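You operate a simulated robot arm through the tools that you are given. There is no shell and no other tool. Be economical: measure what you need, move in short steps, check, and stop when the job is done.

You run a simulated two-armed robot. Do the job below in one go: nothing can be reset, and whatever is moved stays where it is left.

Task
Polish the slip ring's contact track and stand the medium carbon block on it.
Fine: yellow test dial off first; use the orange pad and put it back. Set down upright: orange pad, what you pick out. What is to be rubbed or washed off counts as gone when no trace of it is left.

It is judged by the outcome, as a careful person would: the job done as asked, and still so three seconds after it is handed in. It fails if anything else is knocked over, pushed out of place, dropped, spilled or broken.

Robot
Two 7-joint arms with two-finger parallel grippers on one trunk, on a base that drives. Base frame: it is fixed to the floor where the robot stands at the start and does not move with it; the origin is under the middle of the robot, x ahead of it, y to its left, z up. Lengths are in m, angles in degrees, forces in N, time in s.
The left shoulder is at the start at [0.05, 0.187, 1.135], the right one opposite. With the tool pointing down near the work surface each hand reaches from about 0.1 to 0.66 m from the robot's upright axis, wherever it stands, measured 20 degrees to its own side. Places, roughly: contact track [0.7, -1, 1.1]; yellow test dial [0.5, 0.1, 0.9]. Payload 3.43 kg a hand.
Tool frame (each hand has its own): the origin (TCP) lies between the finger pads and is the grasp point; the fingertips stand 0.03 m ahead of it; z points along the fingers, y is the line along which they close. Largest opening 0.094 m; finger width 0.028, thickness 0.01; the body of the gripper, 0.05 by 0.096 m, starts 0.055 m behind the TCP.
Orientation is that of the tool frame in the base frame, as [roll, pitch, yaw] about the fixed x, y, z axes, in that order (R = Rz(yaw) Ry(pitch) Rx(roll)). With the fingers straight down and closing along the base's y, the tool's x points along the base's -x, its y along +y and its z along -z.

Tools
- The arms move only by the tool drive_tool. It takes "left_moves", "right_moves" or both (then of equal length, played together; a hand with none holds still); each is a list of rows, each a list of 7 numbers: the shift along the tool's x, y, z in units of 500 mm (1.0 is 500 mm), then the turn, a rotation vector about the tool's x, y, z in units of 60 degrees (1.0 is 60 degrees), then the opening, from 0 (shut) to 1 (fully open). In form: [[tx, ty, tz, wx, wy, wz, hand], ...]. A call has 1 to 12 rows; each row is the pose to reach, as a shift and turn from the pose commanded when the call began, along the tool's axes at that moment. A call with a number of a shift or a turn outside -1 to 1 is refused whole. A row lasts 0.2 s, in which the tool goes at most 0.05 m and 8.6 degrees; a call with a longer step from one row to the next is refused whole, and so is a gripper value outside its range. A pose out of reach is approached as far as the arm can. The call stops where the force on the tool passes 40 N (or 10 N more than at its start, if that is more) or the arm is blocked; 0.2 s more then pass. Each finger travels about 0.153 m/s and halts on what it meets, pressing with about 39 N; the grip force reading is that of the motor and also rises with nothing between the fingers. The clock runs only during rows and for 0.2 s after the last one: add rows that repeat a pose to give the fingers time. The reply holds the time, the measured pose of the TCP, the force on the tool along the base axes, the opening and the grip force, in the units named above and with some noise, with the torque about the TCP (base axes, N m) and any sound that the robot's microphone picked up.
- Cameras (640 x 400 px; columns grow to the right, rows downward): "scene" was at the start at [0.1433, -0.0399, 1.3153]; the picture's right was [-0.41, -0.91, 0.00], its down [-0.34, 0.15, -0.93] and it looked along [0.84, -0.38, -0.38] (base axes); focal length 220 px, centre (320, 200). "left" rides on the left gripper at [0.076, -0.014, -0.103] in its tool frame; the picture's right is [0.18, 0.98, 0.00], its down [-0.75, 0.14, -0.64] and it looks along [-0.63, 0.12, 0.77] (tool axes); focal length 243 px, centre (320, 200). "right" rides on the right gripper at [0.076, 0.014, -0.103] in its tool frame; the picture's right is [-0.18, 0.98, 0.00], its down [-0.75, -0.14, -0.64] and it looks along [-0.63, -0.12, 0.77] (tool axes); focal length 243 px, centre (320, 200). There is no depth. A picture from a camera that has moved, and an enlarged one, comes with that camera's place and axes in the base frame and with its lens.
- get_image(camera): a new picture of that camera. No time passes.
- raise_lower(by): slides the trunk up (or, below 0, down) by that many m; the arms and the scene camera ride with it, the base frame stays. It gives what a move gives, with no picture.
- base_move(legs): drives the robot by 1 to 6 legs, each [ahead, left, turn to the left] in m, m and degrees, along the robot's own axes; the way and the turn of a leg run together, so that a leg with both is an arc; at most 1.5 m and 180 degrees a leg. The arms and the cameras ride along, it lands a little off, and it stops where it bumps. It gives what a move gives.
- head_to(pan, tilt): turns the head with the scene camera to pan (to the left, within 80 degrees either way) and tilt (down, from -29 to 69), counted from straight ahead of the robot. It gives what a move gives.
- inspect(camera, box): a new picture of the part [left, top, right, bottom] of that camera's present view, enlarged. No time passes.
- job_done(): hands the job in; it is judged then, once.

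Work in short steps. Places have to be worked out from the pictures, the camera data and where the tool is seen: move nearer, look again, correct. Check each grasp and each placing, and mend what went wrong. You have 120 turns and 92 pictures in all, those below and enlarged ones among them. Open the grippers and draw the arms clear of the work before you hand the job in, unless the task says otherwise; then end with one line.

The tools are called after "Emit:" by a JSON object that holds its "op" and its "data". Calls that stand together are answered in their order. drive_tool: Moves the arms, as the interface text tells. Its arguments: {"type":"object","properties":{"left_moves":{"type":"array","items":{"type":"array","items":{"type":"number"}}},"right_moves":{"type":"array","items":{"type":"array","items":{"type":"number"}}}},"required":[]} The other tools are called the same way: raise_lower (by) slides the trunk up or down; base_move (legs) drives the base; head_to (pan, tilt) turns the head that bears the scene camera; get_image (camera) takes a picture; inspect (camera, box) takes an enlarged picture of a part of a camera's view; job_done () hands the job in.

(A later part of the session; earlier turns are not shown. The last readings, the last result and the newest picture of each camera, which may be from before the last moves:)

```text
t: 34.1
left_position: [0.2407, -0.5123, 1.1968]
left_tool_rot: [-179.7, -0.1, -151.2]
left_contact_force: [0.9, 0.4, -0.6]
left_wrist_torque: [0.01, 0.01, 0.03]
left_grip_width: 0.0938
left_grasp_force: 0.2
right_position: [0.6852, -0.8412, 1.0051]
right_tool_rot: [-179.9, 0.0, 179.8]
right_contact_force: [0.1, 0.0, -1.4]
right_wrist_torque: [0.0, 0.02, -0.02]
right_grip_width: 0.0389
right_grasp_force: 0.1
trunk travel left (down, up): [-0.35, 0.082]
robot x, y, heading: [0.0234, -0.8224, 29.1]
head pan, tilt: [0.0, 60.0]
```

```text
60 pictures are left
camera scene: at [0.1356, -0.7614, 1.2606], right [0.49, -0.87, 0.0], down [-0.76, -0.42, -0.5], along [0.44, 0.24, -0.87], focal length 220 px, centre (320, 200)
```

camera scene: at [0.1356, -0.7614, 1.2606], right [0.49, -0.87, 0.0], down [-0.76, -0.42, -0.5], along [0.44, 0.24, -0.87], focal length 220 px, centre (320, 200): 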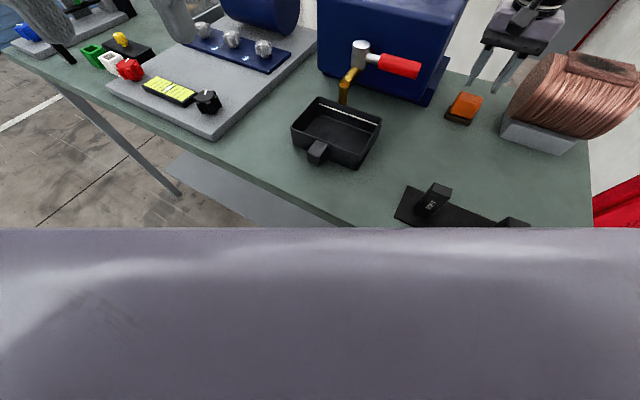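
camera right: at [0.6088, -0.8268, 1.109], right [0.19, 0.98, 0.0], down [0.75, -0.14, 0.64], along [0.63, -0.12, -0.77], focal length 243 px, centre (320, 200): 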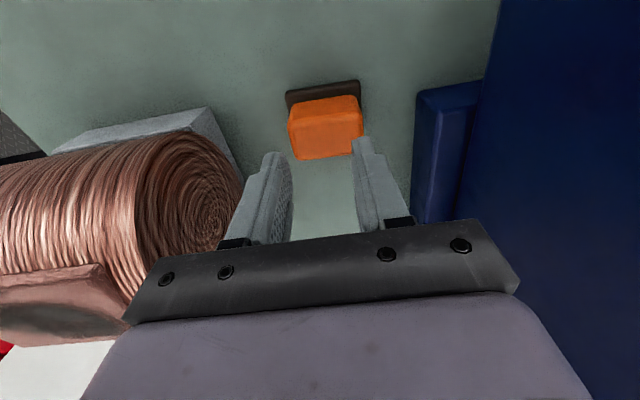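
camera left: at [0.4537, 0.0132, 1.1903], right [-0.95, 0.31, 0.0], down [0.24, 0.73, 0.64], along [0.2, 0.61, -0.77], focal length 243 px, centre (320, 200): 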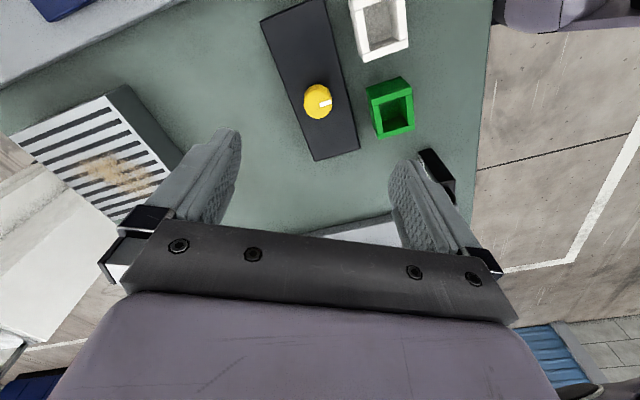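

The grip slipped off. I zoom to see how the pad sits now.

Emit:
{"op": "inspect", "data": {"camera": "right", "box": [260, 60, 400, 180]}}

Emit:
{"op": "inspect", "data": {"camera": "scene", "box": [420, 60, 520, 140]}}

```text
3.33 times, centred on (330, 120) of right
camera zoom: at [0.6088, -0.8268, 1.109], right [0.19, 0.98, 0.0], down [0.75, -0.14, 0.64], along [0.63, -0.12, -0.77], focal length 809 px, centre (287, 467)
```

zoom: 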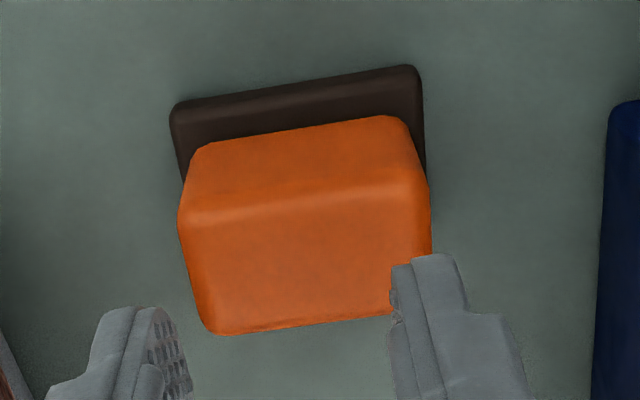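

```text
5.00 times, centred on (470, 100) of scene
camera zoom: at [0.1356, -0.7614, 1.2606], right [0.49, -0.87, 0.0], down [-0.76, -0.42, -0.5], along [0.44, 0.24, -0.87], focal length 1098 px, centre (-430, 700)
```

zoom: 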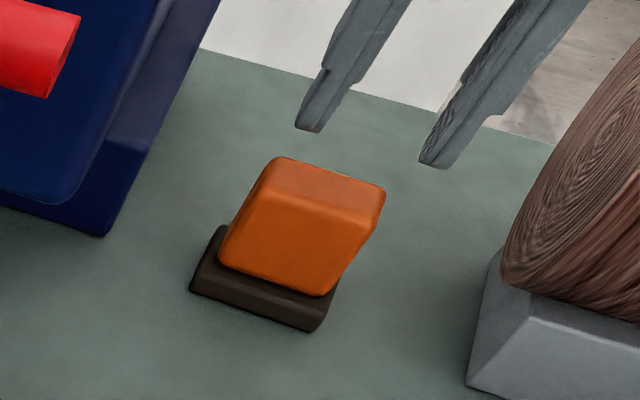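

The pad is a thin upright block (~25 mm deep, 50+ mm wide, orange z≈0.914–0.950) on a brown base; my grip was on its rounded top. I reopen, go deeper and close fully.

Emit:
{"op": "drive_tool", "data": {"right_moves": [[-0.004, 0.004, 0, 0, 0, 0, 0.75], [-0.004, 0.004, 0.0, 0, 0, 0, 0.75], [-0.004, 0.004, 0.06, 0, 0, 0, 0.75], [-0.004, 0.004, 0.118, 0, 0, 0, 0.75], [-0.004, 0.004, 0.118, 0, 0, 0, 0.6], [-0.004, 0.004, 0.118, 0, 0, 0, 0.4], [-0.004, 0.004, 0.118, 0, 0, 0, 0.2], [-0.004, 0.004, 0.118, 0, 0, 0, 0.2]]}}

Emit:
{"op": "get_image", "data": {"camera": "right"}}

```text
t: 35.9
left_position: [0.2406, -0.5108, 1.1962]
left_tool_rot: [-179.6, -0.1, -151.2]
left_contact_force: [-0.1, -0.2, 0.5]
left_wrist_torque: [-0.02, 0.02, -0.04]
left_grip_width: 0.094
left_grasp_force: 0.0
right_position: [0.6821, -0.8448, 0.9473]
right_tool_rot: [180.0, 0.1, 179.9]
right_contact_force: [0.0, 0.2, 0.0]
right_wrist_torque: [0.01, -0.04, -0.01]
right_grip_width: 0.0554
right_grasp_force: 38.8
right hand out of reach, approached as far as the arm can: row 4, 5, 6, 7, 8
trunk travel left (down, up): [-0.35, 0.082]
robot x, y, heading: [0.0247, -0.8232, 29.4]
head pan, tilt: [0.0, 60.0]
```

```text
57 pictures are left
camera right: at [0.6052, -0.8305, 1.0511], right [0.19, 0.98, 0.0], down [0.75, -0.14, 0.64], along [0.63, -0.12, -0.77], focal length 243 px, centre (320, 200)
```

right: 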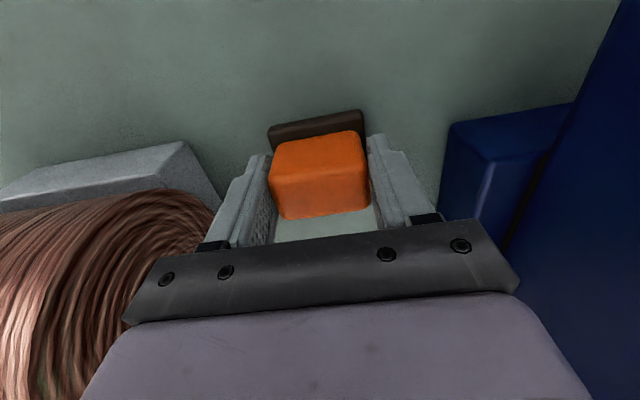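

Firm grip lower down. I lift slowly.

Emit:
{"op": "drive_tool", "data": {"right_moves": [[0, 0, -0.02, 0, 0, 0, 0.2], [0, 0, -0.04, 0, 0, 0, 0.2], [0, 0, -0.06, 0, 0, 0, 0.2], [0, 0, -0.08, 0, 0, 0, 0.2]]}}

Emit:
{"op": "get_image", "data": {"camera": "right"}}

```text
t: 36.9
left_position: [0.2404, -0.5115, 1.1968]
left_tool_rot: [-179.7, -0.1, -151.3]
left_contact_force: [-0.7, 0.9, 0.3]
left_wrist_torque: [-0.01, 0.05, -0.01]
left_grip_width: 0.0938
left_grasp_force: 0.0
right_position: [0.6817, -0.8453, 0.9889]
right_tool_rot: [-179.9, 0.0, 179.8]
right_contact_force: [0.7, -0.2, -0.5]
right_wrist_torque: [0.02, 0.03, 0.0]
right_grip_width: 0.0556
right_grasp_force: 39.1
trunk travel left (down, up): [-0.35, 0.082]
robot x, y, heading: [0.0234, -0.8219, 29.2]
head pan, tilt: [0.0, 60.0]
```

```text
56 pictures are left
camera right: at [0.6053, -0.8301, 1.0913], right [0.19, 0.98, 0.0], down [0.75, -0.14, 0.64], along [0.63, -0.12, -0.77], focal length 243 px, centre (320, 200)
```

right: 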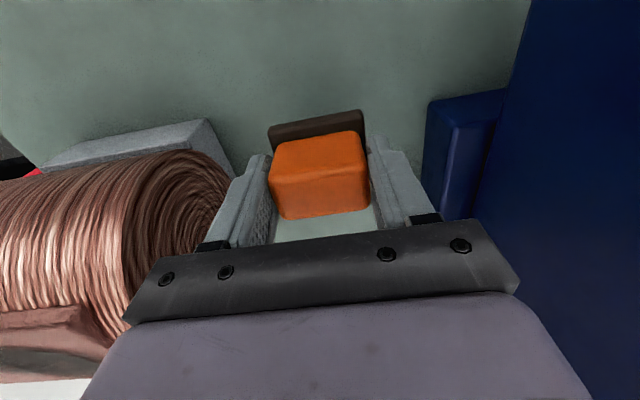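

Pad is held together with its brown base (one unit, bottom ≈0.047 below TCP). For reach at the track I raise the trunk and nudge the base ahead.

Emit:
{"op": "raise_lower", "data": {"by": 0.08}}

Emit:
{"op": "base_move", "data": {"legs": [[0.04, -0.022, 0]]}}

Emit:
{"op": "head_to", "data": {"pan": -50, "tilt": 35}}

Emit:
{"op": "get_image", "data": {"camera": "scene"}}

```text
t: 38.1
left_position: [0.2403, -0.5107, 1.2771]
left_tool_rot: [-179.7, -0.2, -151.2]
left_contact_force: [0.4, 0.5, 0.3]
left_wrist_torque: [0.01, 0.0, -0.01]
left_grip_width: 0.0942
left_grasp_force: 0.0
right_position: [0.6822, -0.8458, 1.0674]
right_tool_rot: [-180.0, 0.0, 179.9]
right_contact_force: [-0.1, -0.7, 0.0]
right_wrist_torque: [0.0, -0.01, -0.02]
right_grip_width: 0.0558
right_grasp_force: 39.6
trunk travel left (down, up): [-0.43, 0.002]
robot x, y, heading: [0.0237, -0.8166, 29.3]
head pan, tilt: [0.0, 60.0]
```

```text
t: 39.0
left_position: [0.27, -0.5114, 1.2772]
left_tool_rot: [-179.7, -0.1, -151.2]
left_contact_force: [0.0, 0.5, -0.7]
left_wrist_torque: [0.04, -0.02, -0.02]
left_grip_width: 0.0941
left_grasp_force: 0.0
right_position: [0.7107, -0.8447, 1.0687]
right_tool_rot: [180.0, 0.1, 179.8]
right_contact_force: [-0.6, -0.5, -0.3]
right_wrist_torque: [-0.01, 0.0, 0.0]
right_grip_width: 0.0556
right_grasp_force: 39.2
trunk travel left (down, up): [-0.43, 0.002]
robot x, y, heading: [0.0524, -0.8185, 29.4]
head pan, tilt: [0.0, 60.0]
stopped in leg 1: the robot was blocked; the commanded pose is now the measured one
```

```text
t: 40.2
left_position: [0.2718, -0.5108, 1.276]
left_tool_rot: [-179.7, 0.0, -151.3]
left_contact_force: [0.0, 0.3, 0.6]
left_wrist_torque: [-0.03, 0.0, 0.0]
left_grip_width: 0.0941
left_grasp_force: 0.0
right_position: [0.7118, -0.8446, 1.0687]
right_tool_rot: [-180.0, 0.2, 179.8]
right_contact_force: [0.4, -0.2, 0.1]
right_wrist_torque: [-0.01, -0.03, 0.0]
right_grip_width: 0.0556
right_grasp_force: 39.2
trunk travel left (down, up): [-0.43, 0.002]
robot x, y, heading: [0.0553, -0.8216, 29.3]
head pan, tilt: [-50.0, 35.0]
```

```text
55 pictures are left
camera scene: at [0.1902, -0.8249, 1.3749], right [-0.35, -0.94, 0.0], down [-0.54, 0.2, -0.82], along [0.77, -0.29, -0.57], focal length 220 px, centre (320, 200)
```

scene: 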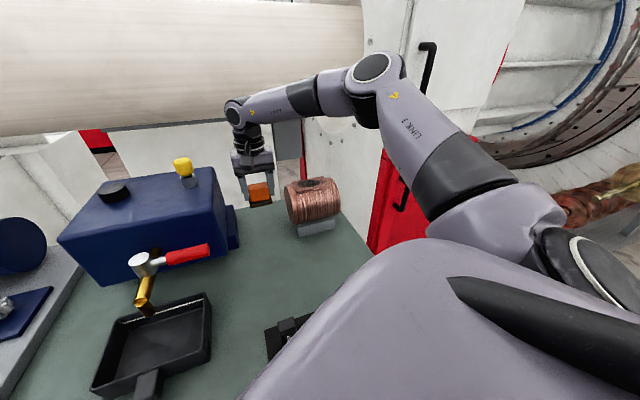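

Let me zoom on the track to refine its location.

Emit:
{"op": "inspect", "data": {"camera": "scene", "box": [225, 150, 355, 240]}}

```text
4.44 times, centred on (290, 195) of scene
camera zoom: at [0.1902, -0.8249, 1.3749], right [-0.35, -0.94, 0.0], down [-0.54, 0.2, -0.82], along [0.77, -0.29, -0.57], focal length 976 px, centre (453, 222)
```

zoom: 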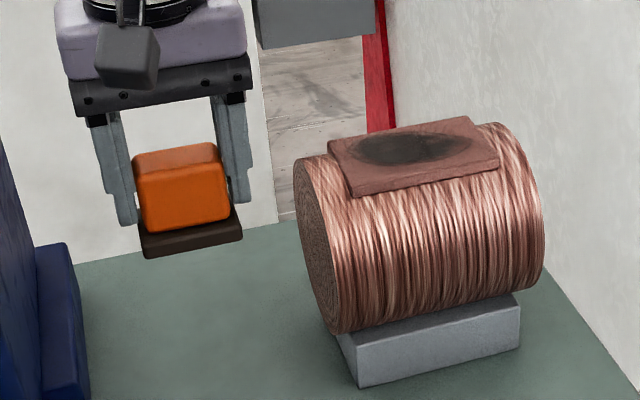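

Plate ≈ x 0.682–0.737, y −0.943…−1.041, z≈1.05. I lift and carry the pad above its centre.

Emit:
{"op": "drive_tool", "data": {"right_moves": [[0, 0, -0.08, 0, 0, 0, 0.2], [0, 0, -0.16, 0, 0, 0, 0.2], [0.005, -0.09, -0.16, 0, 0, 0, 0.2], [0.01, -0.18, -0.16, 0, 0, 0, 0.2], [0.013, -0.26, -0.16, 0, 0, 0, 0.2], [0.013, -0.294, -0.16, 0, 0, 0, 0.2], [0.013, -0.294, -0.1, 0, 0, 0, 0.2]]}}

Emit:
{"op": "inspect", "data": {"camera": "scene", "box": [245, 130, 375, 220]}}

```text
t: 41.8
left_position: [0.2709, -0.5101, 1.2763]
left_tool_rot: [-179.8, -0.2, -151.3]
left_contact_force: [0.3, 0.7, -0.2]
left_wrist_torque: [0.03, 0.02, 0.0]
left_grip_width: 0.0941
left_grasp_force: 0.1
right_position: [0.7057, -0.991, 1.117]
right_tool_rot: [179.9, 0.1, 179.7]
right_contact_force: [-0.5, -0.9, -0.5]
right_wrist_torque: [-0.02, 0.03, 0.0]
right_grip_width: 0.0557
right_grasp_force: 38.2
trunk travel left (down, up): [-0.43, 0.002]
robot x, y, heading: [0.0591, -0.8207, 29.1]
head pan, tilt: [-50.0, 35.0]
```

```text
4.44 times, centred on (310, 175) of scene
camera zoom: at [0.1907, -0.8252, 1.3748], right [-0.36, -0.93, 0.0], down [-0.54, 0.2, -0.82], along [0.77, -0.29, -0.57], focal length 976 px, centre (364, 311)
```

zoom: 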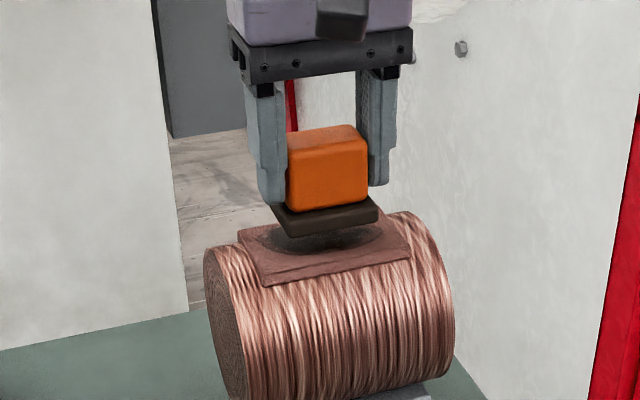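

Pad is centred above the plate. I descend in small steps until contact.

Emit:
{"op": "drive_tool", "data": {"right_moves": [[0, 0, 0.014, 0, 0, 0, 0.2], [0, 0, 0.028, 0, 0, 0, 0.2], [0, 0, 0.036, 0, 0, 0, 0.2]]}}

```text
t: 42.6
left_position: [0.2707, -0.5116, 1.275]
left_tool_rot: [-179.7, 0.0, -151.4]
left_contact_force: [0.0, 0.2, 0.5]
left_wrist_torque: [-0.01, 0.0, -0.01]
left_grip_width: 0.0941
left_grasp_force: 0.0
right_position: [0.7047, -0.9921, 1.1007]
right_tool_rot: [179.9, 0.2, 179.7]
right_contact_force: [0.7, -1.1, 1.7]
right_wrist_torque: [-0.05, 0.07, 0.01]
right_grip_width: 0.0557
right_grasp_force: 38.8
trunk travel left (down, up): [-0.43, 0.002]
robot x, y, heading: [0.0536, -0.8197, 29.3]
head pan, tilt: [-50.0, 35.0]
```

Light contact likely at 1.100; press a few mm more.

Emit:
{"op": "drive_tool", "data": {"right_moves": [[0, 0, 0.004, 0, 0, 0, 0.2], [0, 0, 0.008, 0, 0, 0, 0.2]]}}

```text
t: 43.2
left_position: [0.2683, -0.5117, 1.2765]
left_tool_rot: [-179.7, -0.1, -151.3]
left_contact_force: [0.0, 0.5, 0.1]
left_wrist_torque: [0.04, 0.01, -0.03]
left_grip_width: 0.0942
left_grasp_force: 0.0
right_position: [0.7047, -0.9926, 1.0999]
right_tool_rot: [179.8, 0.4, 179.9]
right_contact_force: [1.6, -4.6, 22.3]
right_wrist_torque: [-0.3, 0.43, 0.06]
right_grip_width: 0.0556
right_grasp_force: 39.2
trunk travel left (down, up): [-0.43, 0.002]
robot x, y, heading: [0.0589, -0.8168, 29.1]
head pan, tilt: [-50.0, 35.0]
```

Contact at 22 N. I ease slightly and rub in strokes covering the whole smudge.

Emit:
{"op": "drive_tool", "data": {"right_moves": [[0, 0.03, -0.003, 0, 0, 0, 0.2], [0, 0.055, -0.003, 0, 0, 0, 0.2], [0, 0.01, -0.003, 0, 0, 0, 0.2], [0, -0.03, -0.003, 0, 0, 0, 0.2], [0, -0.055, -0.003, 0, 0, 0, 0.2], [0.02, -0.055, -0.003, 0, 0, 0, 0.2], [0.02, 0.0, -0.003, 0, 0, 0, 0.2], [0.02, 0.055, -0.003, 0, 0, 0, 0.2], [-0.02, 0.055, -0.003, 0, 0, 0, 0.2], [-0.025, 0.0, -0.003, 0, 0, 0, 0.2], [-0.02, -0.055, -0.003, 0, 0, 0, 0.2], [0, 0, -0.003, 0, 0, 0, 0.2]]}}

Emit:
{"op": "inspect", "data": {"camera": "scene", "box": [245, 130, 375, 220]}}

```text
t: 45.8
left_position: [0.2697, -0.5097, 1.2768]
left_tool_rot: [-179.7, -0.1, -151.2]
left_contact_force: [-0.1, 0.3, -1.2]
left_wrist_torque: [0.0, 0.04, 0.0]
left_grip_width: 0.094
left_grasp_force: 0.1
right_position: [0.7029, -0.9936, 1.0996]
right_tool_rot: [-179.8, 0.2, 179.7]
right_contact_force: [1.3, -6.9, 20.2]
right_wrist_torque: [0.1, 0.06, -0.01]
right_grip_width: 0.0556
right_grasp_force: 39.6
trunk travel left (down, up): [-0.43, 0.002]
robot x, y, heading: [0.0563, -0.818, 29.2]
head pan, tilt: [-50.0, 35.0]
```

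```text
4.44 times, centred on (310, 175) of scene
camera zoom: at [0.1877, -0.8243, 1.3753], right [-0.36, -0.93, 0.0], down [-0.53, 0.2, -0.82], along [0.77, -0.29, -0.57], focal length 976 px, centre (364, 311)
```

zoom: 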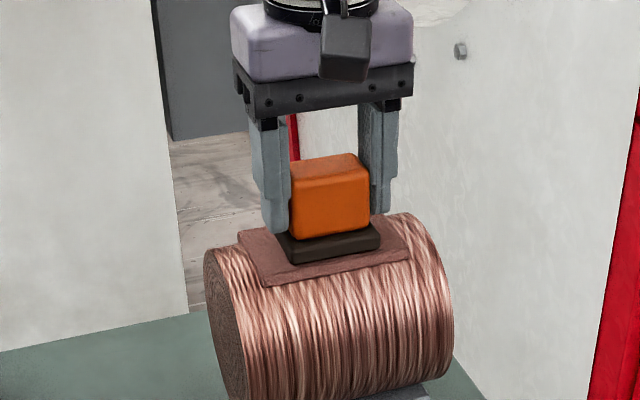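

Looks to be cleaning. Another pass, more toward the edges, ending with a lift.

Emit:
{"op": "drive_tool", "data": {"right_moves": [[-0.01, 0.05, 0, 0, 0, 0, 0.2], [-0.03, 0.06, 0, 0, 0, 0, 0.2], [-0.03, 0.0, 0, 0, 0, 0, 0.2], [-0.03, -0.06, 0, 0, 0, 0, 0.2], [0, -0.06, 0, 0, 0, 0, 0.2], [0, 0.0, 0, 0, 0, 0, 0.2], [0.015, 0.06, 0, 0, 0, 0, 0.2], [0.02, 0, 0, 0, 0, 0, 0.2], [0.02, -0.06, 0, 0, 0, 0, 0.2], [0, 0, 0, 0, 0, 0, 0.2], [0, 0, -0.04, 0, 0, 0, 0.2], [0, 0.05, -0.12, 0, 0, 0, 0.2]]}}

Emit:
{"op": "inspect", "data": {"camera": "scene", "box": [245, 130, 375, 220]}}

Emit:
{"op": "get_image", "data": {"camera": "right"}}

```text
t: 48.4
left_position: [0.271, -0.5093, 1.2756]
left_tool_rot: [-179.7, -0.2, -151.2]
left_contact_force: [0.1, 0.6, -0.8]
left_wrist_torque: [-0.03, -0.04, -0.04]
left_grip_width: 0.0942
left_grasp_force: 0.1
right_position: [0.7049, -0.9642, 1.1551]
right_tool_rot: [-179.8, 0.0, 179.8]
right_contact_force: [-0.4, -0.2, -1.3]
right_wrist_torque: [-0.04, -0.01, 0.01]
right_grip_width: 0.0556
right_grasp_force: 38.7
trunk travel left (down, up): [-0.43, 0.002]
robot x, y, heading: [0.0559, -0.8236, 29.0]
head pan, tilt: [-50.0, 35.0]
```

```text
4.44 times, centred on (310, 175) of scene
camera zoom: at [0.1901, -0.8233, 1.3748], right [-0.35, -0.93, 0.0], down [-0.54, 0.2, -0.82], along [0.77, -0.29, -0.57], focal length 976 px, centre (364, 311)
```

zoom: 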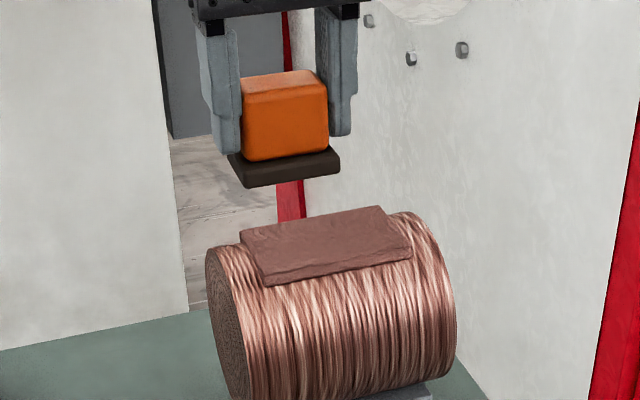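

```text
50 pictures are left
camera right: at [0.6284, -0.9501, 1.2592], right [0.19, 0.98, 0.0], down [0.75, -0.14, 0.64], along [0.63, -0.12, -0.77], focal length 243 px, centre (320, 200)
```

right: 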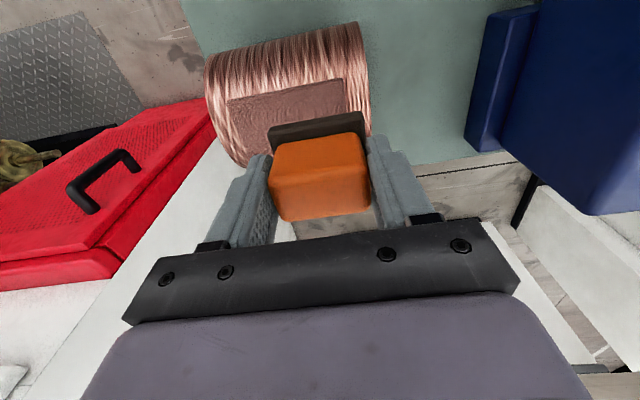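

The plate looks clean. I zoom harder to be sure no trace remains.

Emit:
{"op": "inspect", "data": {"camera": "scene", "box": [290, 168, 332, 192]}}

```text
15.24 times, centred on (311, 180) of scene
camera zoom: at [0.1901, -0.8233, 1.3748], right [-0.35, -0.93, 0.0], down [-0.54, 0.2, -0.82], along [0.77, -0.29, -0.57], focal length 3347 px, centre (457, 505)
```

zoom: 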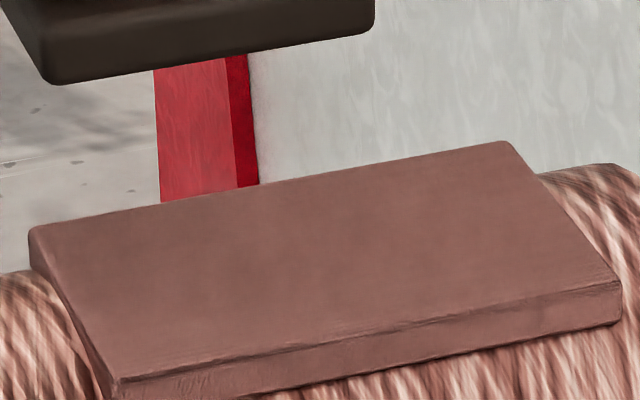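

A very faint darker tone may remain in the middle; I do another pass to be safe.

Emit:
{"op": "drive_tool", "data": {"right_moves": [[0, -0.05, 0.05, 0, 0, 0, 0.2], [0, -0.05, 0.1, 0, 0, 0, 0.2], [0, -0.05, 0.12, 0, 0, 0, 0.2], [0, 0.01, 0.12, 0, 0, 0, 0.2], [-0.01, -0.05, 0.12, 0, 0, 0, 0.2], [-0.01, -0.11, 0.12, 0, 0, 0, 0.2], [0.01, -0.05, 0.12, 0, 0, 0, 0.2], [0.01, 0.01, 0.12, 0, 0, 0, 0.2], [-0.03, 0.0, 0.12, 0, 0, 0, 0.2], [-0.03, -0.05, 0.12, 0, 0, 0, 0.2], [-0.03, -0.11, 0.12, 0, 0, 0, 0.2], [0.0, -0.05, 0.12, 0, 0, 0, 0.2]]}}

Emit:
{"op": "drive_tool", "data": {"right_moves": [[0.02, 0.04, 0, 0, 0, 0, 0.2], [0.025, 0.0, 0, 0, 0, 0, 0.2], [0.02, -0.05, 0, 0, 0, 0, 0.2], [0, -0.02, 0, 0, 0, 0, 0.2], [0, 0.03, 0, 0, 0, 0, 0.2], [0, -0.03, 0, 0, 0, 0, 0.2], [-0.01, 0.03, 0, 0, 0, 0, 0.2], [0, 0, 0, 0, 0, 0, 0.2], [0, 0, -0.06, 0, 0, 0, 0.2], [0, 0.06, -0.12, 0, 0, 0, 0.2], [0, 0.14, -0.12, 0, 0, 0, 0.2]]}}

Emit:
{"op": "inspect", "data": {"camera": "scene", "box": [285, 160, 335, 195]}}

```text
t: 51.0
left_position: [0.2694, -0.5101, 1.2776]
left_tool_rot: [-179.7, -0.1, -151.4]
left_contact_force: [0.0, 0.4, 0.1]
left_wrist_torque: [-0.03, -0.05, -0.01]
left_grip_width: 0.094
left_grasp_force: 0.0
right_position: [0.704, -0.9929, 1.0988]
right_tool_rot: [-179.9, 0.1, 179.7]
right_contact_force: [-0.3, -4.1, 17.9]
right_wrist_torque: [0.16, -0.05, -0.03]
right_grip_width: 0.0556
right_grasp_force: 38.8
trunk travel left (down, up): [-0.43, 0.002]
robot x, y, heading: [0.0536, -0.8267, 28.9]
head pan, tilt: [-50.0, 35.0]
```

```text
t: 53.4
left_position: [0.2707, -0.5093, 1.2757]
left_tool_rot: [-179.8, -0.2, -151.3]
left_contact_force: [0.3, -0.1, -0.6]
left_wrist_torque: [-0.04, -0.01, 0.0]
left_grip_width: 0.0943
left_grasp_force: 0.1
right_position: [0.7054, -0.9215, 1.1579]
right_tool_rot: [179.9, -0.1, 179.7]
right_contact_force: [-0.3, 0.7, -0.1]
right_wrist_torque: [-0.04, 0.0, 0.0]
right_grip_width: 0.0556
right_grasp_force: 39.0
trunk travel left (down, up): [-0.43, 0.002]
robot x, y, heading: [0.0553, -0.8203, 29.2]
head pan, tilt: [-50.0, 35.0]
```

```text
11.43 times, centred on (310, 178) of scene
camera zoom: at [0.1903, -0.8237, 1.3748], right [-0.35, -0.93, 0.0], down [-0.54, 0.2, -0.82], along [0.77, -0.29, -0.57], focal length 2510 px, centre (434, 457)
```

zoom: 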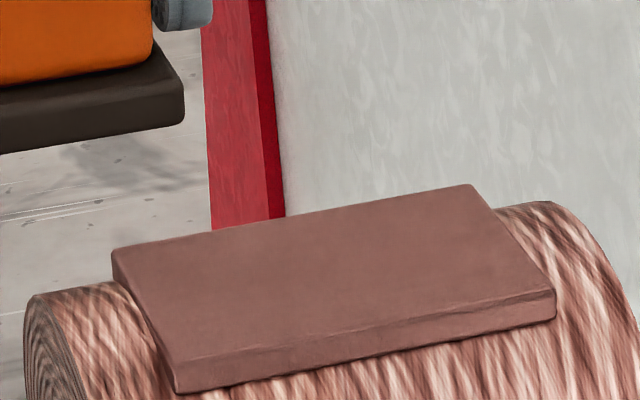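

Track is uniformly clean. I carry the pad back over its place and lower to just above the table.

Emit:
{"op": "drive_tool", "data": {"right_moves": [[0.02, 0.08, 0, 0, 0, 0, 0.2], [0.047, 0.161, 0, 0, 0, 0, 0.2], [0.047, 0.161, 0.09, 0, 0, 0, 0.2], [0.047, 0.161, 0.18, 0, 0, 0, 0.2], [0.047, 0.161, 0.27, 0, 0, 0, 0.2], [0.047, 0.161, 0.34, 0, 0, 0, 0.2], [0.047, 0.161, 0.39, 0, 0, 0, 0.2]]}}

Emit:
{"op": "get_image", "data": {"camera": "right"}}

```text
t: 55.0
left_position: [0.271, -0.5108, 1.2767]
left_tool_rot: [-179.7, -0.1, -151.3]
left_contact_force: [0.0, 0.1, -0.3]
left_wrist_torque: [-0.04, 0.0, 0.01]
left_grip_width: 0.0943
left_grasp_force: 0.0
right_position: [0.676, -0.847, 0.9672]
right_tool_rot: [179.9, 0.2, 179.9]
right_contact_force: [0.3, -0.3, 0.0]
right_wrist_torque: [-0.04, -0.02, -0.01]
right_grip_width: 0.0554
right_grasp_force: 39.2
right hand out of reach, approached as far as the arm can: row 7
trunk travel left (down, up): [-0.43, 0.002]
robot x, y, heading: [0.0568, -0.8198, 29.1]
head pan, tilt: [-50.0, 35.0]
```

```text
47 pictures are left
camera right: at [0.5998, -0.832, 1.07], right [0.19, 0.98, 0.0], down [0.75, -0.15, 0.64], along [0.63, -0.12, -0.77], focal length 243 px, centre (320, 200)
```

right: 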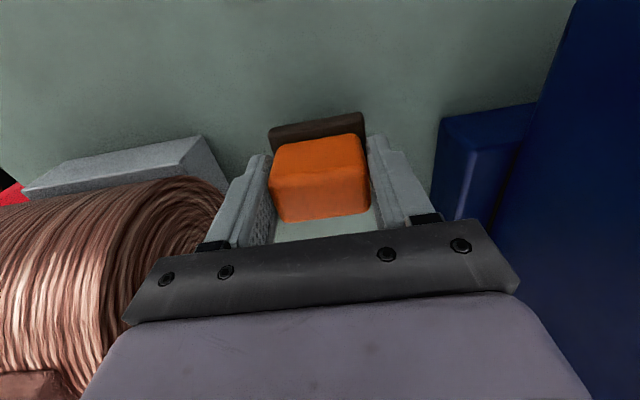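

Out of reach with the trunk high. I raise the hand and lower the trunk so the shoulder sits lower.

Emit:
{"op": "drive_tool", "data": {"right_moves": [[0, 0, -0.1, 0, 0, 0, 0.2], [0, 0, -0.2, 0, 0, 0, 0.2], [-0.01, 0.01, -0.28, 0, 0, 0, 0.2]]}}

Emit:
{"op": "raise_lower", "data": {"by": -0.13}}

```text
t: 55.8
left_position: [0.2703, -0.5105, 1.2766]
left_tool_rot: [-179.8, 0.0, -151.3]
left_contact_force: [-0.2, -0.3, 0.5]
left_wrist_torque: [0.0, 0.01, -0.02]
left_grip_width: 0.0941
left_grasp_force: 0.0
right_position: [0.6804, -0.8414, 1.109]
right_tool_rot: [180.0, 0.2, 179.8]
right_contact_force: [-0.1, 0.2, -0.2]
right_wrist_torque: [-0.01, 0.0, -0.01]
right_grip_width: 0.0554
right_grasp_force: 39.5
trunk travel left (down, up): [-0.43, 0.002]
robot x, y, heading: [0.0549, -0.8192, 29.2]
head pan, tilt: [-50.0, 35.0]
```

```text
t: 57.4
left_position: [0.27, -0.511, 1.1467]
left_tool_rot: [-179.7, -0.2, -151.4]
left_contact_force: [-0.2, -1.3, 0.1]
left_wrist_torque: [0.0, 0.01, 0.0]
left_grip_width: 0.094
left_grasp_force: 0.1
right_position: [0.6795, -0.8422, 0.9769]
right_tool_rot: [179.9, 0.1, 179.9]
right_contact_force: [0.4, 0.4, -0.1]
right_wrist_torque: [-0.01, -0.01, -0.03]
right_grip_width: 0.0559
right_grasp_force: 39.2
trunk travel left (down, up): [-0.3, 0.132]
robot x, y, heading: [0.0573, -0.8198, 29.3]
head pan, tilt: [-50.0, 35.0]
```

Now lower slowly to the table.

Emit:
{"op": "drive_tool", "data": {"right_moves": [[-0.005, 0.003, 0.03, 0, 0, 0, 0.2], [-0.005, 0.003, 0.048, 0, 0, 0, 0.2], [-0.005, 0.003, 0.056, 0, 0, 0, 0.2]]}}

```text
t: 58.2
left_position: [0.271, -0.5121, 1.1456]
left_tool_rot: [-179.7, -0.2, -151.3]
left_contact_force: [-0.2, 0.1, 1.1]
left_wrist_torque: [-0.01, 0.03, 0.0]
left_grip_width: 0.0943
left_grasp_force: 0.1
right_position: [0.6836, -0.8409, 0.949]
right_tool_rot: [180.0, 0.1, 179.8]
right_contact_force: [0.4, -0.4, -0.7]
right_wrist_torque: [0.03, -0.02, 0.01]
right_grip_width: 0.0553
right_grasp_force: 38.8
trunk travel left (down, up): [-0.3, 0.132]
robot x, y, heading: [0.0564, -0.8205, 29.0]
head pan, tilt: [-50.0, 35.0]
```

Emit:
{"op": "drive_tool", "data": {"right_moves": [[0, 0, 0.004, 0, 0, 0, 0.2], [0, 0, 0.008, 0, 0, 0, 0.2]]}}

```text
t: 58.8
left_position: [0.2698, -0.5122, 1.1466]
left_tool_rot: [-179.7, 0.0, -151.3]
left_contact_force: [-0.4, 0.6, 0.7]
left_wrist_torque: [-0.03, 0.02, 0.0]
left_grip_width: 0.0942
left_grasp_force: 0.1
right_position: [0.684, -0.8416, 0.9468]
right_tool_rot: [180.0, 0.2, 179.8]
right_contact_force: [-0.5, -1.3, 3.8]
right_wrist_torque: [-0.12, 0.01, -0.01]
right_grip_width: 0.0555
right_grasp_force: 38.6
trunk travel left (down, up): [-0.3, 0.132]
robot x, y, heading: [0.0597, -0.8191, 29.2]
head pan, tilt: [-50.0, 35.0]
```

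Contact (3.8 N) at TCP 0.947. I open moderately and rise.

Emit:
{"op": "drive_tool", "data": {"right_moves": [[0, 0, 0, 0, 0, 0, 0.65], [0, 0, 0, 0, 0, 0, 0.72], [0, 0, 0, 0, 0, 0, 0.75], [0, 0, -0.05, 0, 0, 0, 0.75], [0, 0, -0.12, 0, 0, 0, 0.75], [0, 0, -0.2, 0, 0, 0, 0.75], [0, 0, -0.28, 0, 0, 0, 0.75]]}}

Emit:
{"op": "get_image", "data": {"camera": "right"}}

Emit:
{"op": "get_image", "data": {"camera": "scene"}}

```text
t: 60.4
left_position: [0.2703, -0.5115, 1.1464]
left_tool_rot: [-179.7, 0.0, -151.4]
left_contact_force: [0.7, -1.1, -0.1]
left_wrist_torque: [-0.02, 0.03, 0.0]
left_grip_width: 0.0941
left_grasp_force: 0.1
right_position: [0.6823, -0.8413, 1.0861]
right_tool_rot: [179.9, 0.0, 179.6]
right_contact_force: [0.0, 0.1, 1.3]
right_wrist_torque: [0.01, 0.01, 0.02]
right_grip_width: 0.0706
right_grasp_force: 0.0
trunk travel left (down, up): [-0.3, 0.132]
robot x, y, heading: [0.0595, -0.819, 29.1]
head pan, tilt: [-50.0, 35.0]
```

```text
46 pictures are left
camera right: at [0.6058, -0.8259, 1.1894], right [0.19, 0.98, 0.0], down [0.75, -0.14, 0.64], along [0.63, -0.12, -0.77], focal length 243 px, centre (320, 200)
```

right: 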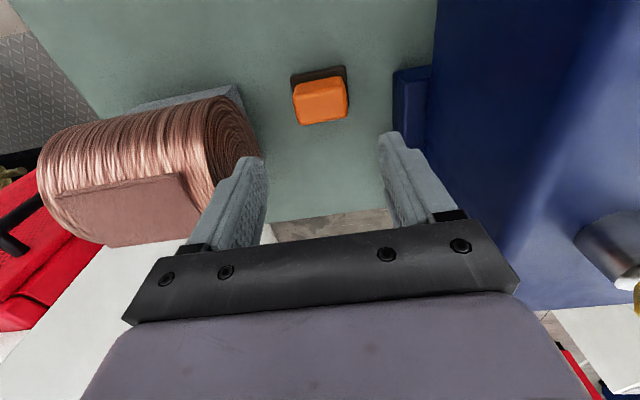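

```text
45 pictures are left
camera scene: at [0.1899, -0.8249, 1.2449], right [-0.36, -0.93, 0.0], down [-0.54, 0.2, -0.82], along [0.77, -0.29, -0.57], focal length 220 px, centre (320, 200)
```

scene: 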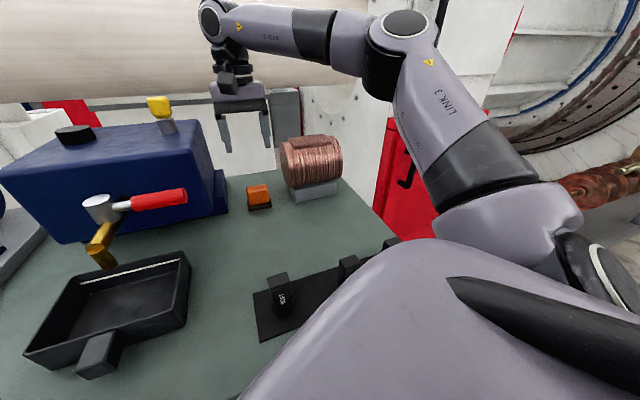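

Pad is back, upright at its original spot. Now move the right hand back over the MEDIUM block.

Emit:
{"op": "drive_tool", "data": {"right_moves": [[0.07, 0, -0.04, 0, 0, 0, 0.75], [0.16, 0, -0.06, 0, 0, 0, 0.75], [0.25, -0.01, -0.06, 0, 0, 0, 0.7], [0.34, -0.04, -0.06, 0, 0, 0, 0.65], [0.42, -0.08, -0.06, 0, 0, 0, 0.65], [0.49, -0.13, -0.05, 0, 0, 0, 0.65], [0.54, -0.18, -0.04, 0, 0, 0, 0.65], [0.584, -0.22, -0.03, 0, 0, 0, 0.65]]}}

Emit:
{"op": "get_image", "data": {"camera": "right"}}

```text
t: 62.2
left_position: [0.2712, -0.5104, 1.1469]
left_tool_rot: [-179.7, -0.1, -151.3]
left_contact_force: [-0.7, 0.2, 0.7]
left_wrist_torque: [0.03, 0.0, 0.0]
left_grip_width: 0.0941
left_grasp_force: 0.2
right_position: [0.3898, -0.9514, 1.1008]
right_tool_rot: [-180.0, 0.1, 179.8]
right_contact_force: [-0.4, -0.4, 0.8]
right_wrist_torque: [0.01, 0.04, -0.02]
right_grip_width: 0.0611
right_grasp_force: 0.1
trunk travel left (down, up): [-0.3, 0.132]
robot x, y, heading: [0.0553, -0.8221, 29.2]
head pan, tilt: [-50.0, 35.0]
```

```text
44 pictures are left
camera right: at [0.3133, -0.9363, 1.203], right [0.19, 0.98, 0.0], down [0.75, -0.14, 0.64], along [0.63, -0.12, -0.77], focal length 243 px, centre (320, 200)
```

right: 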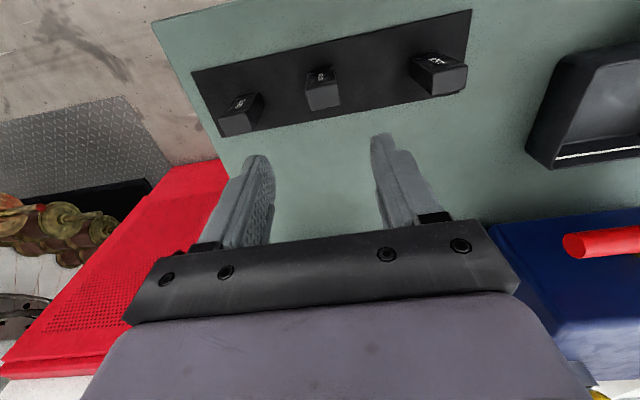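

MEDIUM top is about [0.384,-0.945,0.975]. I lower above it and check.

Emit:
{"op": "drive_tool", "data": {"right_moves": [[0.006, 0.006, 0.06, 0, 0, 0, 0.65], [0.011, 0.012, 0.12, 0, 0, 0, 0.65]]}}

Emit:
{"op": "get_image", "data": {"camera": "right"}}

```text
t: 62.8
left_position: [0.2718, -0.5114, 1.1466]
left_tool_rot: [-179.7, -0.2, -151.3]
left_contact_force: [-0.9, 0.0, 0.1]
left_wrist_torque: [-0.03, 0.0, 0.01]
left_grip_width: 0.0939
left_grasp_force: 0.1
right_position: [0.3868, -0.9448, 1.0402]
right_tool_rot: [179.9, 0.2, 179.8]
right_contact_force: [0.2, 0.5, 1.1]
right_wrist_torque: [0.0, -0.03, -0.04]
right_grip_width: 0.0611
right_grasp_force: 0.0
trunk travel left (down, up): [-0.3, 0.132]
robot x, y, heading: [0.0576, -0.8228, 29.2]
head pan, tilt: [-50.0, 35.0]
```

```text
43 pictures are left
camera right: at [0.3091, -0.9289, 1.1428], right [0.19, 0.98, 0.0], down [0.75, -0.15, 0.64], along [0.63, -0.12, -0.77], focal length 243 px, centre (320, 200)
```

right: 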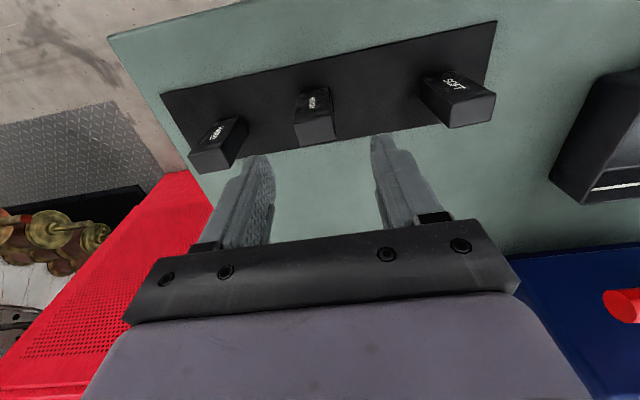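

Aligned within a few mm; I descend to TCP z≈0.955 and close.

Emit:
{"op": "drive_tool", "data": {"right_moves": [[0.003, 0.0, 0.07, 0, 0, 0, 0.65], [0.003, 0.0, 0.13, 0, 0, 0, 0.65], [0.003, 0.0, 0.17, 0, 0, 0, 0.65], [0.003, 0.0, 0.17, 0, 0, 0, 0.4], [0.003, 0.0, 0.17, 0, 0, 0, 0.2], [0.003, 0.0, 0.17, 0, 0, 0, 0.1], [0.003, 0.0, 0.17, 0, 0, 0, 0.1]]}}

Emit:
{"op": "get_image", "data": {"camera": "right"}}

```text
t: 64.4
left_position: [0.2716, -0.5103, 1.1458]
left_tool_rot: [-179.8, -0.1, -151.4]
left_contact_force: [0.2, -1.5, 0.1]
left_wrist_torque: [0.02, -0.03, -0.01]
left_grip_width: 0.094
left_grasp_force: 0.1
right_position: [0.4137, -0.9309, 0.9649]
right_tool_rot: [180.0, 0.0, 179.8]
right_contact_force: [0.5, -0.9, -1.0]
right_wrist_torque: [0.04, 0.01, 0.02]
right_grip_width: 0.0094
right_grasp_force: 0.2
right hand out of reach, approached as far as the arm can: row 1, 2, 3, 4, 5, 6, 7
trunk travel left (down, up): [-0.3, 0.132]
robot x, y, heading: [0.0563, -0.8183, 29.4]
head pan, tilt: [-50.0, 35.0]
```

```text
42 pictures are left
camera right: at [0.3371, -0.9164, 1.0688], right [0.19, 0.98, 0.0], down [0.75, -0.14, 0.64], along [0.63, -0.12, -0.77], focal length 243 px, centre (320, 200)
```

right: 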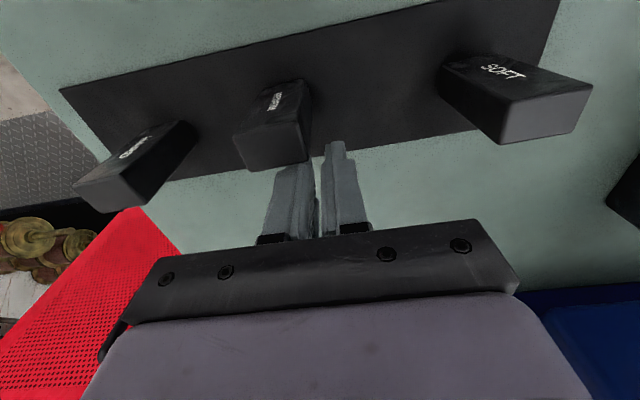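

That spot is too close to the body; the hand stopped short, beside the block, which still stands. I go straight up first, then back the base off.

Emit:
{"op": "drive_tool", "data": {"right_moves": [[-0.07, 0.028, -0.03, 0, 0, 0, 0.1], [-0.07, 0.028, -0.1, 0, 0, 0, 0.1], [-0.07, 0.028, -0.19, 0, 0, 0, 0.1], [-0.07, 0.028, -0.28, 0, 0, 0, 0.3], [-0.07, 0.028, -0.34, 0, 0, 0, 0.65]]}}

Emit:
{"op": "get_image", "data": {"camera": "right"}}

```text
t: 65.6
left_position: [0.2716, -0.511, 1.1453]
left_tool_rot: [-179.6, -0.1, -151.3]
left_contact_force: [0.2, -0.3, -0.2]
left_wrist_torque: [-0.04, -0.01, -0.02]
left_grip_width: 0.0939
left_grasp_force: 0.1
right_position: [0.4474, -0.9159, 1.1361]
right_tool_rot: [179.9, 0.0, 179.8]
right_contact_force: [0.1, 0.4, 0.0]
right_wrist_torque: [-0.01, -0.03, 0.0]
right_grip_width: 0.0611
right_grasp_force: 0.1
trunk travel left (down, up): [-0.3, 0.132]
robot x, y, heading: [0.0545, -0.8186, 29.2]
head pan, tilt: [-50.0, 35.0]
```

```text
41 pictures are left
camera right: at [0.3723, -0.9019, 1.2396], right [0.19, 0.98, 0.0], down [0.75, -0.14, 0.64], along [0.63, -0.12, -0.77], focal length 243 px, centre (320, 200)
```

right: 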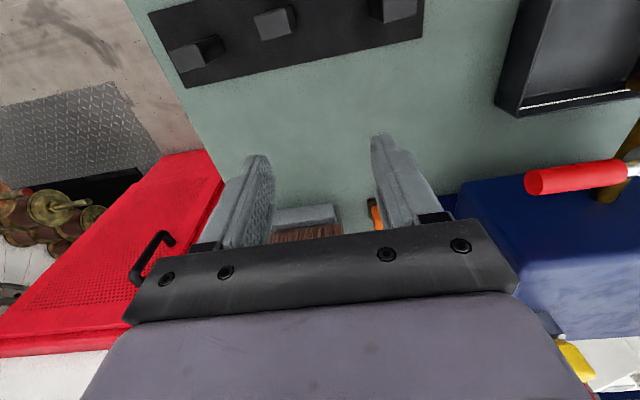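

Blocks still stand. Back the base off 0.12 m.

Emit:
{"op": "base_move", "data": {"legs": [[-0.12, 0, 0]]}}

Emit:
{"op": "get_image", "data": {"camera": "right"}}

```text
t: 66.8
left_position: [0.1654, -0.5694, 1.146]
left_tool_rot: [-179.6, 0.0, -151.2]
left_contact_force: [0.0, 0.2, -0.3]
left_wrist_torque: [0.02, -0.01, 0.02]
left_grip_width: 0.0939
left_grasp_force: 0.1
right_position: [0.3455, -0.9748, 1.1359]
right_tool_rot: [179.9, 0.1, 179.8]
right_contact_force: [0.2, -0.3, 0.3]
right_wrist_torque: [0.02, -0.03, 0.01]
right_grip_width: 0.0611
right_grasp_force: 0.0
trunk travel left (down, up): [-0.3, 0.132]
robot x, y, heading: [-0.0454, -0.8798, 29.1]
head pan, tilt: [-50.0, 35.0]
```

```text
40 pictures are left
camera right: at [0.2682, -0.9601, 1.2392], right [0.19, 0.98, 0.0], down [0.75, -0.14, 0.64], along [0.63, -0.12, -0.77], focal length 243 px, centre (320, 200)
```

right: 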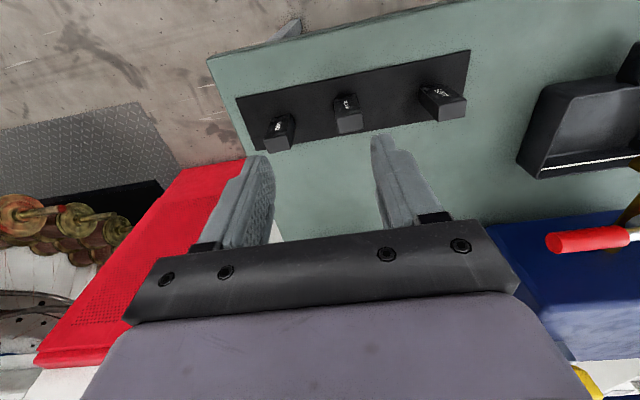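

Block at about [0.385,-0.947]. I move over it at TCP z≈1.03.

Emit:
{"op": "drive_tool", "data": {"right_moves": [[-0.04, 0.028, 0.06, 0, 0, 0, 0.65], [-0.081, 0.054, 0.13, 0, 0, 0, 0.65], [-0.081, 0.054, 0.19, 0, 0, 0, 0.65]]}}

Emit:
{"op": "get_image", "data": {"camera": "right"}}

```text
t: 67.6
left_position: [0.1669, -0.5689, 1.1463]
left_tool_rot: [-179.8, -0.2, -151.3]
left_contact_force: [0.3, -0.6, 0.0]
left_wrist_torque: [-0.02, 0.01, -0.01]
left_grip_width: 0.094
left_grasp_force: 0.1
right_position: [0.386, -0.9487, 1.0412]
right_tool_rot: [179.9, 0.1, 179.8]
right_contact_force: [-1.0, -0.2, 0.6]
right_wrist_torque: [-0.01, 0.01, -0.01]
right_grip_width: 0.061
right_grasp_force: 0.0
trunk travel left (down, up): [-0.3, 0.132]
robot x, y, heading: [-0.0469, -0.8778, 29.1]
head pan, tilt: [-50.0, 35.0]
```

```text
39 pictures are left
camera right: at [0.3099, -0.9337, 1.1435], right [0.19, 0.98, 0.0], down [0.75, -0.14, 0.64], along [0.63, -0.12, -0.77], focal length 243 px, centre (320, 200)
```

right: 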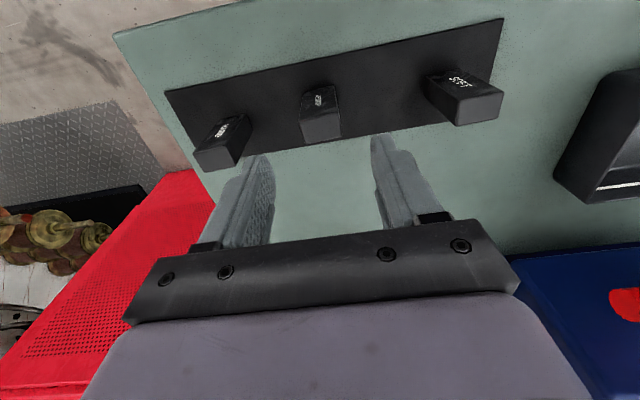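

Centred. Descend to TCP z≈0.955 (open), check whether reachable before closing.

Emit:
{"op": "drive_tool", "data": {"right_moves": [[0.003, 0.004, 0.06, 0, 0, 0, 0.65], [0.003, 0.004, 0.12, 0, 0, 0, 0.65], [0.003, 0.004, 0.172, 0, 0, 0, 0.65]]}}

Emit:
{"op": "get_image", "data": {"camera": "right"}}

```text
t: 68.4
left_position: [0.1676, -0.5682, 1.1464]
left_tool_rot: [-179.7, -0.2, -151.2]
left_contact_force: [-0.8, 0.1, -0.3]
left_wrist_torque: [-0.03, 0.01, 0.0]
left_grip_width: 0.094
left_grasp_force: 0.1
right_position: [0.3854, -0.9444, 0.9541]
right_tool_rot: [179.9, 0.1, 179.8]
right_contact_force: [0.5, -0.3, 0.1]
right_wrist_torque: [0.02, 0.04, -0.01]
right_grip_width: 0.0612
right_grasp_force: 0.0
trunk travel left (down, up): [-0.3, 0.132]
robot x, y, heading: [-0.0479, -0.88, 29.3]
head pan, tilt: [-50.0, 35.0]
```

```text
38 pictures are left
camera right: at [0.3081, -0.9307, 1.0573], right [0.19, 0.98, 0.0], down [0.75, -0.14, 0.64], along [0.63, -0.12, -0.77], focal length 243 px, centre (320, 200)
```

right: 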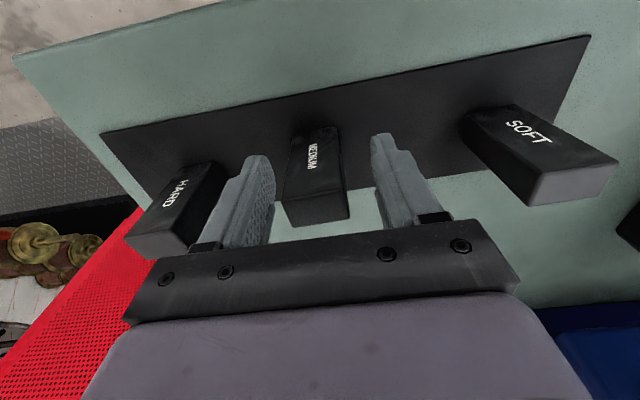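

The MEDIUM block is between the fingers. Close.

Emit:
{"op": "drive_tool", "data": {"right_moves": [[0, 0, 0, 0, 0, 0, 0.5], [0, 0, 0, 0, 0, 0, 0.35], [0, 0, 0, 0, 0, 0, 0.2], [0, 0, 0, 0, 0, 0, 0.1], [0, 0, 0, 0, 0, 0, 0.1]]}}

Emit:
{"op": "drive_tool", "data": {"right_moves": [[0, 0, -0.02, 0, 0, 0, 0.1], [0, 0, -0.05, 0, 0, 0, 0.1], [0, 0, -0.1, 0, 0, 0, 0.1], [0, 0, -0.18, 0, 0, 0, 0.1], [0, 0, -0.27, 0, 0, 0, 0.1]]}}

Emit:
{"op": "get_image", "data": {"camera": "right"}}

```text
t: 69.6
left_position: [0.167, -0.5686, 1.1459]
left_tool_rot: [-179.7, -0.2, -151.2]
left_contact_force: [0.3, 0.1, -1.0]
left_wrist_torque: [0.04, 0.02, 0.01]
left_grip_width: 0.0942
left_grasp_force: 0.0
right_position: [0.3842, -0.9472, 0.9546]
right_tool_rot: [179.9, 0.1, 179.8]
right_contact_force: [0.0, -0.8, 0.3]
right_wrist_torque: [-0.01, -0.02, 0.01]
right_grip_width: 0.0333
right_grasp_force: 38.7
trunk travel left (down, up): [-0.3, 0.132]
robot x, y, heading: [-0.0452, -0.8771, 29.2]
head pan, tilt: [-50.0, 35.0]
```

```text
t: 70.8
left_position: [0.1669, -0.5699, 1.1458]
left_tool_rot: [-179.7, -0.1, -151.2]
left_contact_force: [0.4, 0.4, 0.3]
left_wrist_torque: [-0.03, 0.03, 0.03]
left_grip_width: 0.0942
left_grasp_force: 0.1
right_position: [0.385, -0.9449, 1.0922]
right_tool_rot: [-180.0, 0.0, 179.8]
right_contact_force: [-0.9, 0.1, -0.1]
right_wrist_torque: [0.01, 0.0, 0.03]
right_grip_width: 0.0334
right_grasp_force: 39.2
trunk travel left (down, up): [-0.3, 0.132]
robot x, y, heading: [-0.0459, -0.8781, 29.2]
head pan, tilt: [-50.0, 35.0]
```

```text
37 pictures are left
camera right: at [0.308, -0.9305, 1.1937], right [0.19, 0.98, 0.0], down [0.75, -0.14, 0.64], along [0.63, -0.12, -0.77], focal length 243 px, centre (320, 200)
```

right: 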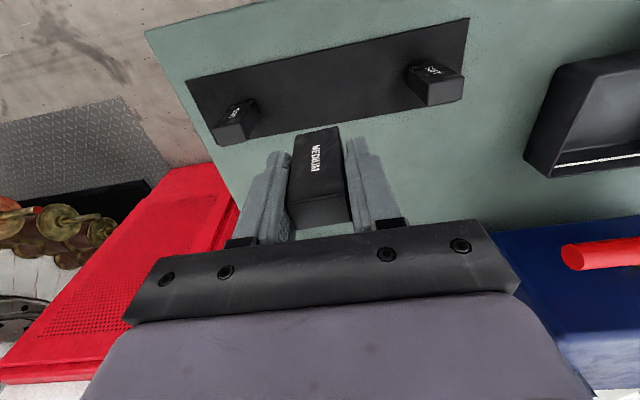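

Block held firmly. I raise the trunk and drive back ahead.

Emit:
{"op": "raise_lower", "data": {"by": 0.13}}

Emit:
{"op": "base_move", "data": {"legs": [[0.11, 0, 0]]}}

```text
t: 72.4
left_position: [0.1672, -0.569, 1.2747]
left_tool_rot: [-179.8, -0.2, -151.2]
left_contact_force: [-0.3, -0.2, 0.5]
left_wrist_torque: [-0.02, -0.02, 0.02]
left_grip_width: 0.0941
left_grasp_force: 0.1
right_position: [0.3842, -0.944, 1.2203]
right_tool_rot: [180.0, 0.0, 179.8]
right_contact_force: [0.6, -1.3, -1.0]
right_wrist_torque: [0.02, 0.03, 0.01]
right_grip_width: 0.033
right_grasp_force: 39.2
trunk travel left (down, up): [-0.43, 0.002]
robot x, y, heading: [-0.0456, -0.8806, 29.0]
head pan, tilt: [-50.0, 35.0]
```

```text
t: 73.6
left_position: [0.2634, -0.515, 1.275]
left_tool_rot: [-179.7, -0.3, -151.4]
left_contact_force: [0.0, 0.0, -0.5]
left_wrist_torque: [-0.03, 0.05, -0.02]
left_grip_width: 0.0942
left_grasp_force: 0.1
right_position: [0.4803, -0.8919, 1.2197]
right_tool_rot: [-180.0, 0.0, 179.6]
right_contact_force: [0.4, 0.5, -0.7]
right_wrist_torque: [-0.03, 0.04, -0.02]
right_grip_width: 0.0332
right_grasp_force: 38.8
trunk travel left (down, up): [-0.43, 0.002]
robot x, y, heading: [0.05, -0.826, 28.9]
head pan, tilt: [-50.0, 35.0]
```

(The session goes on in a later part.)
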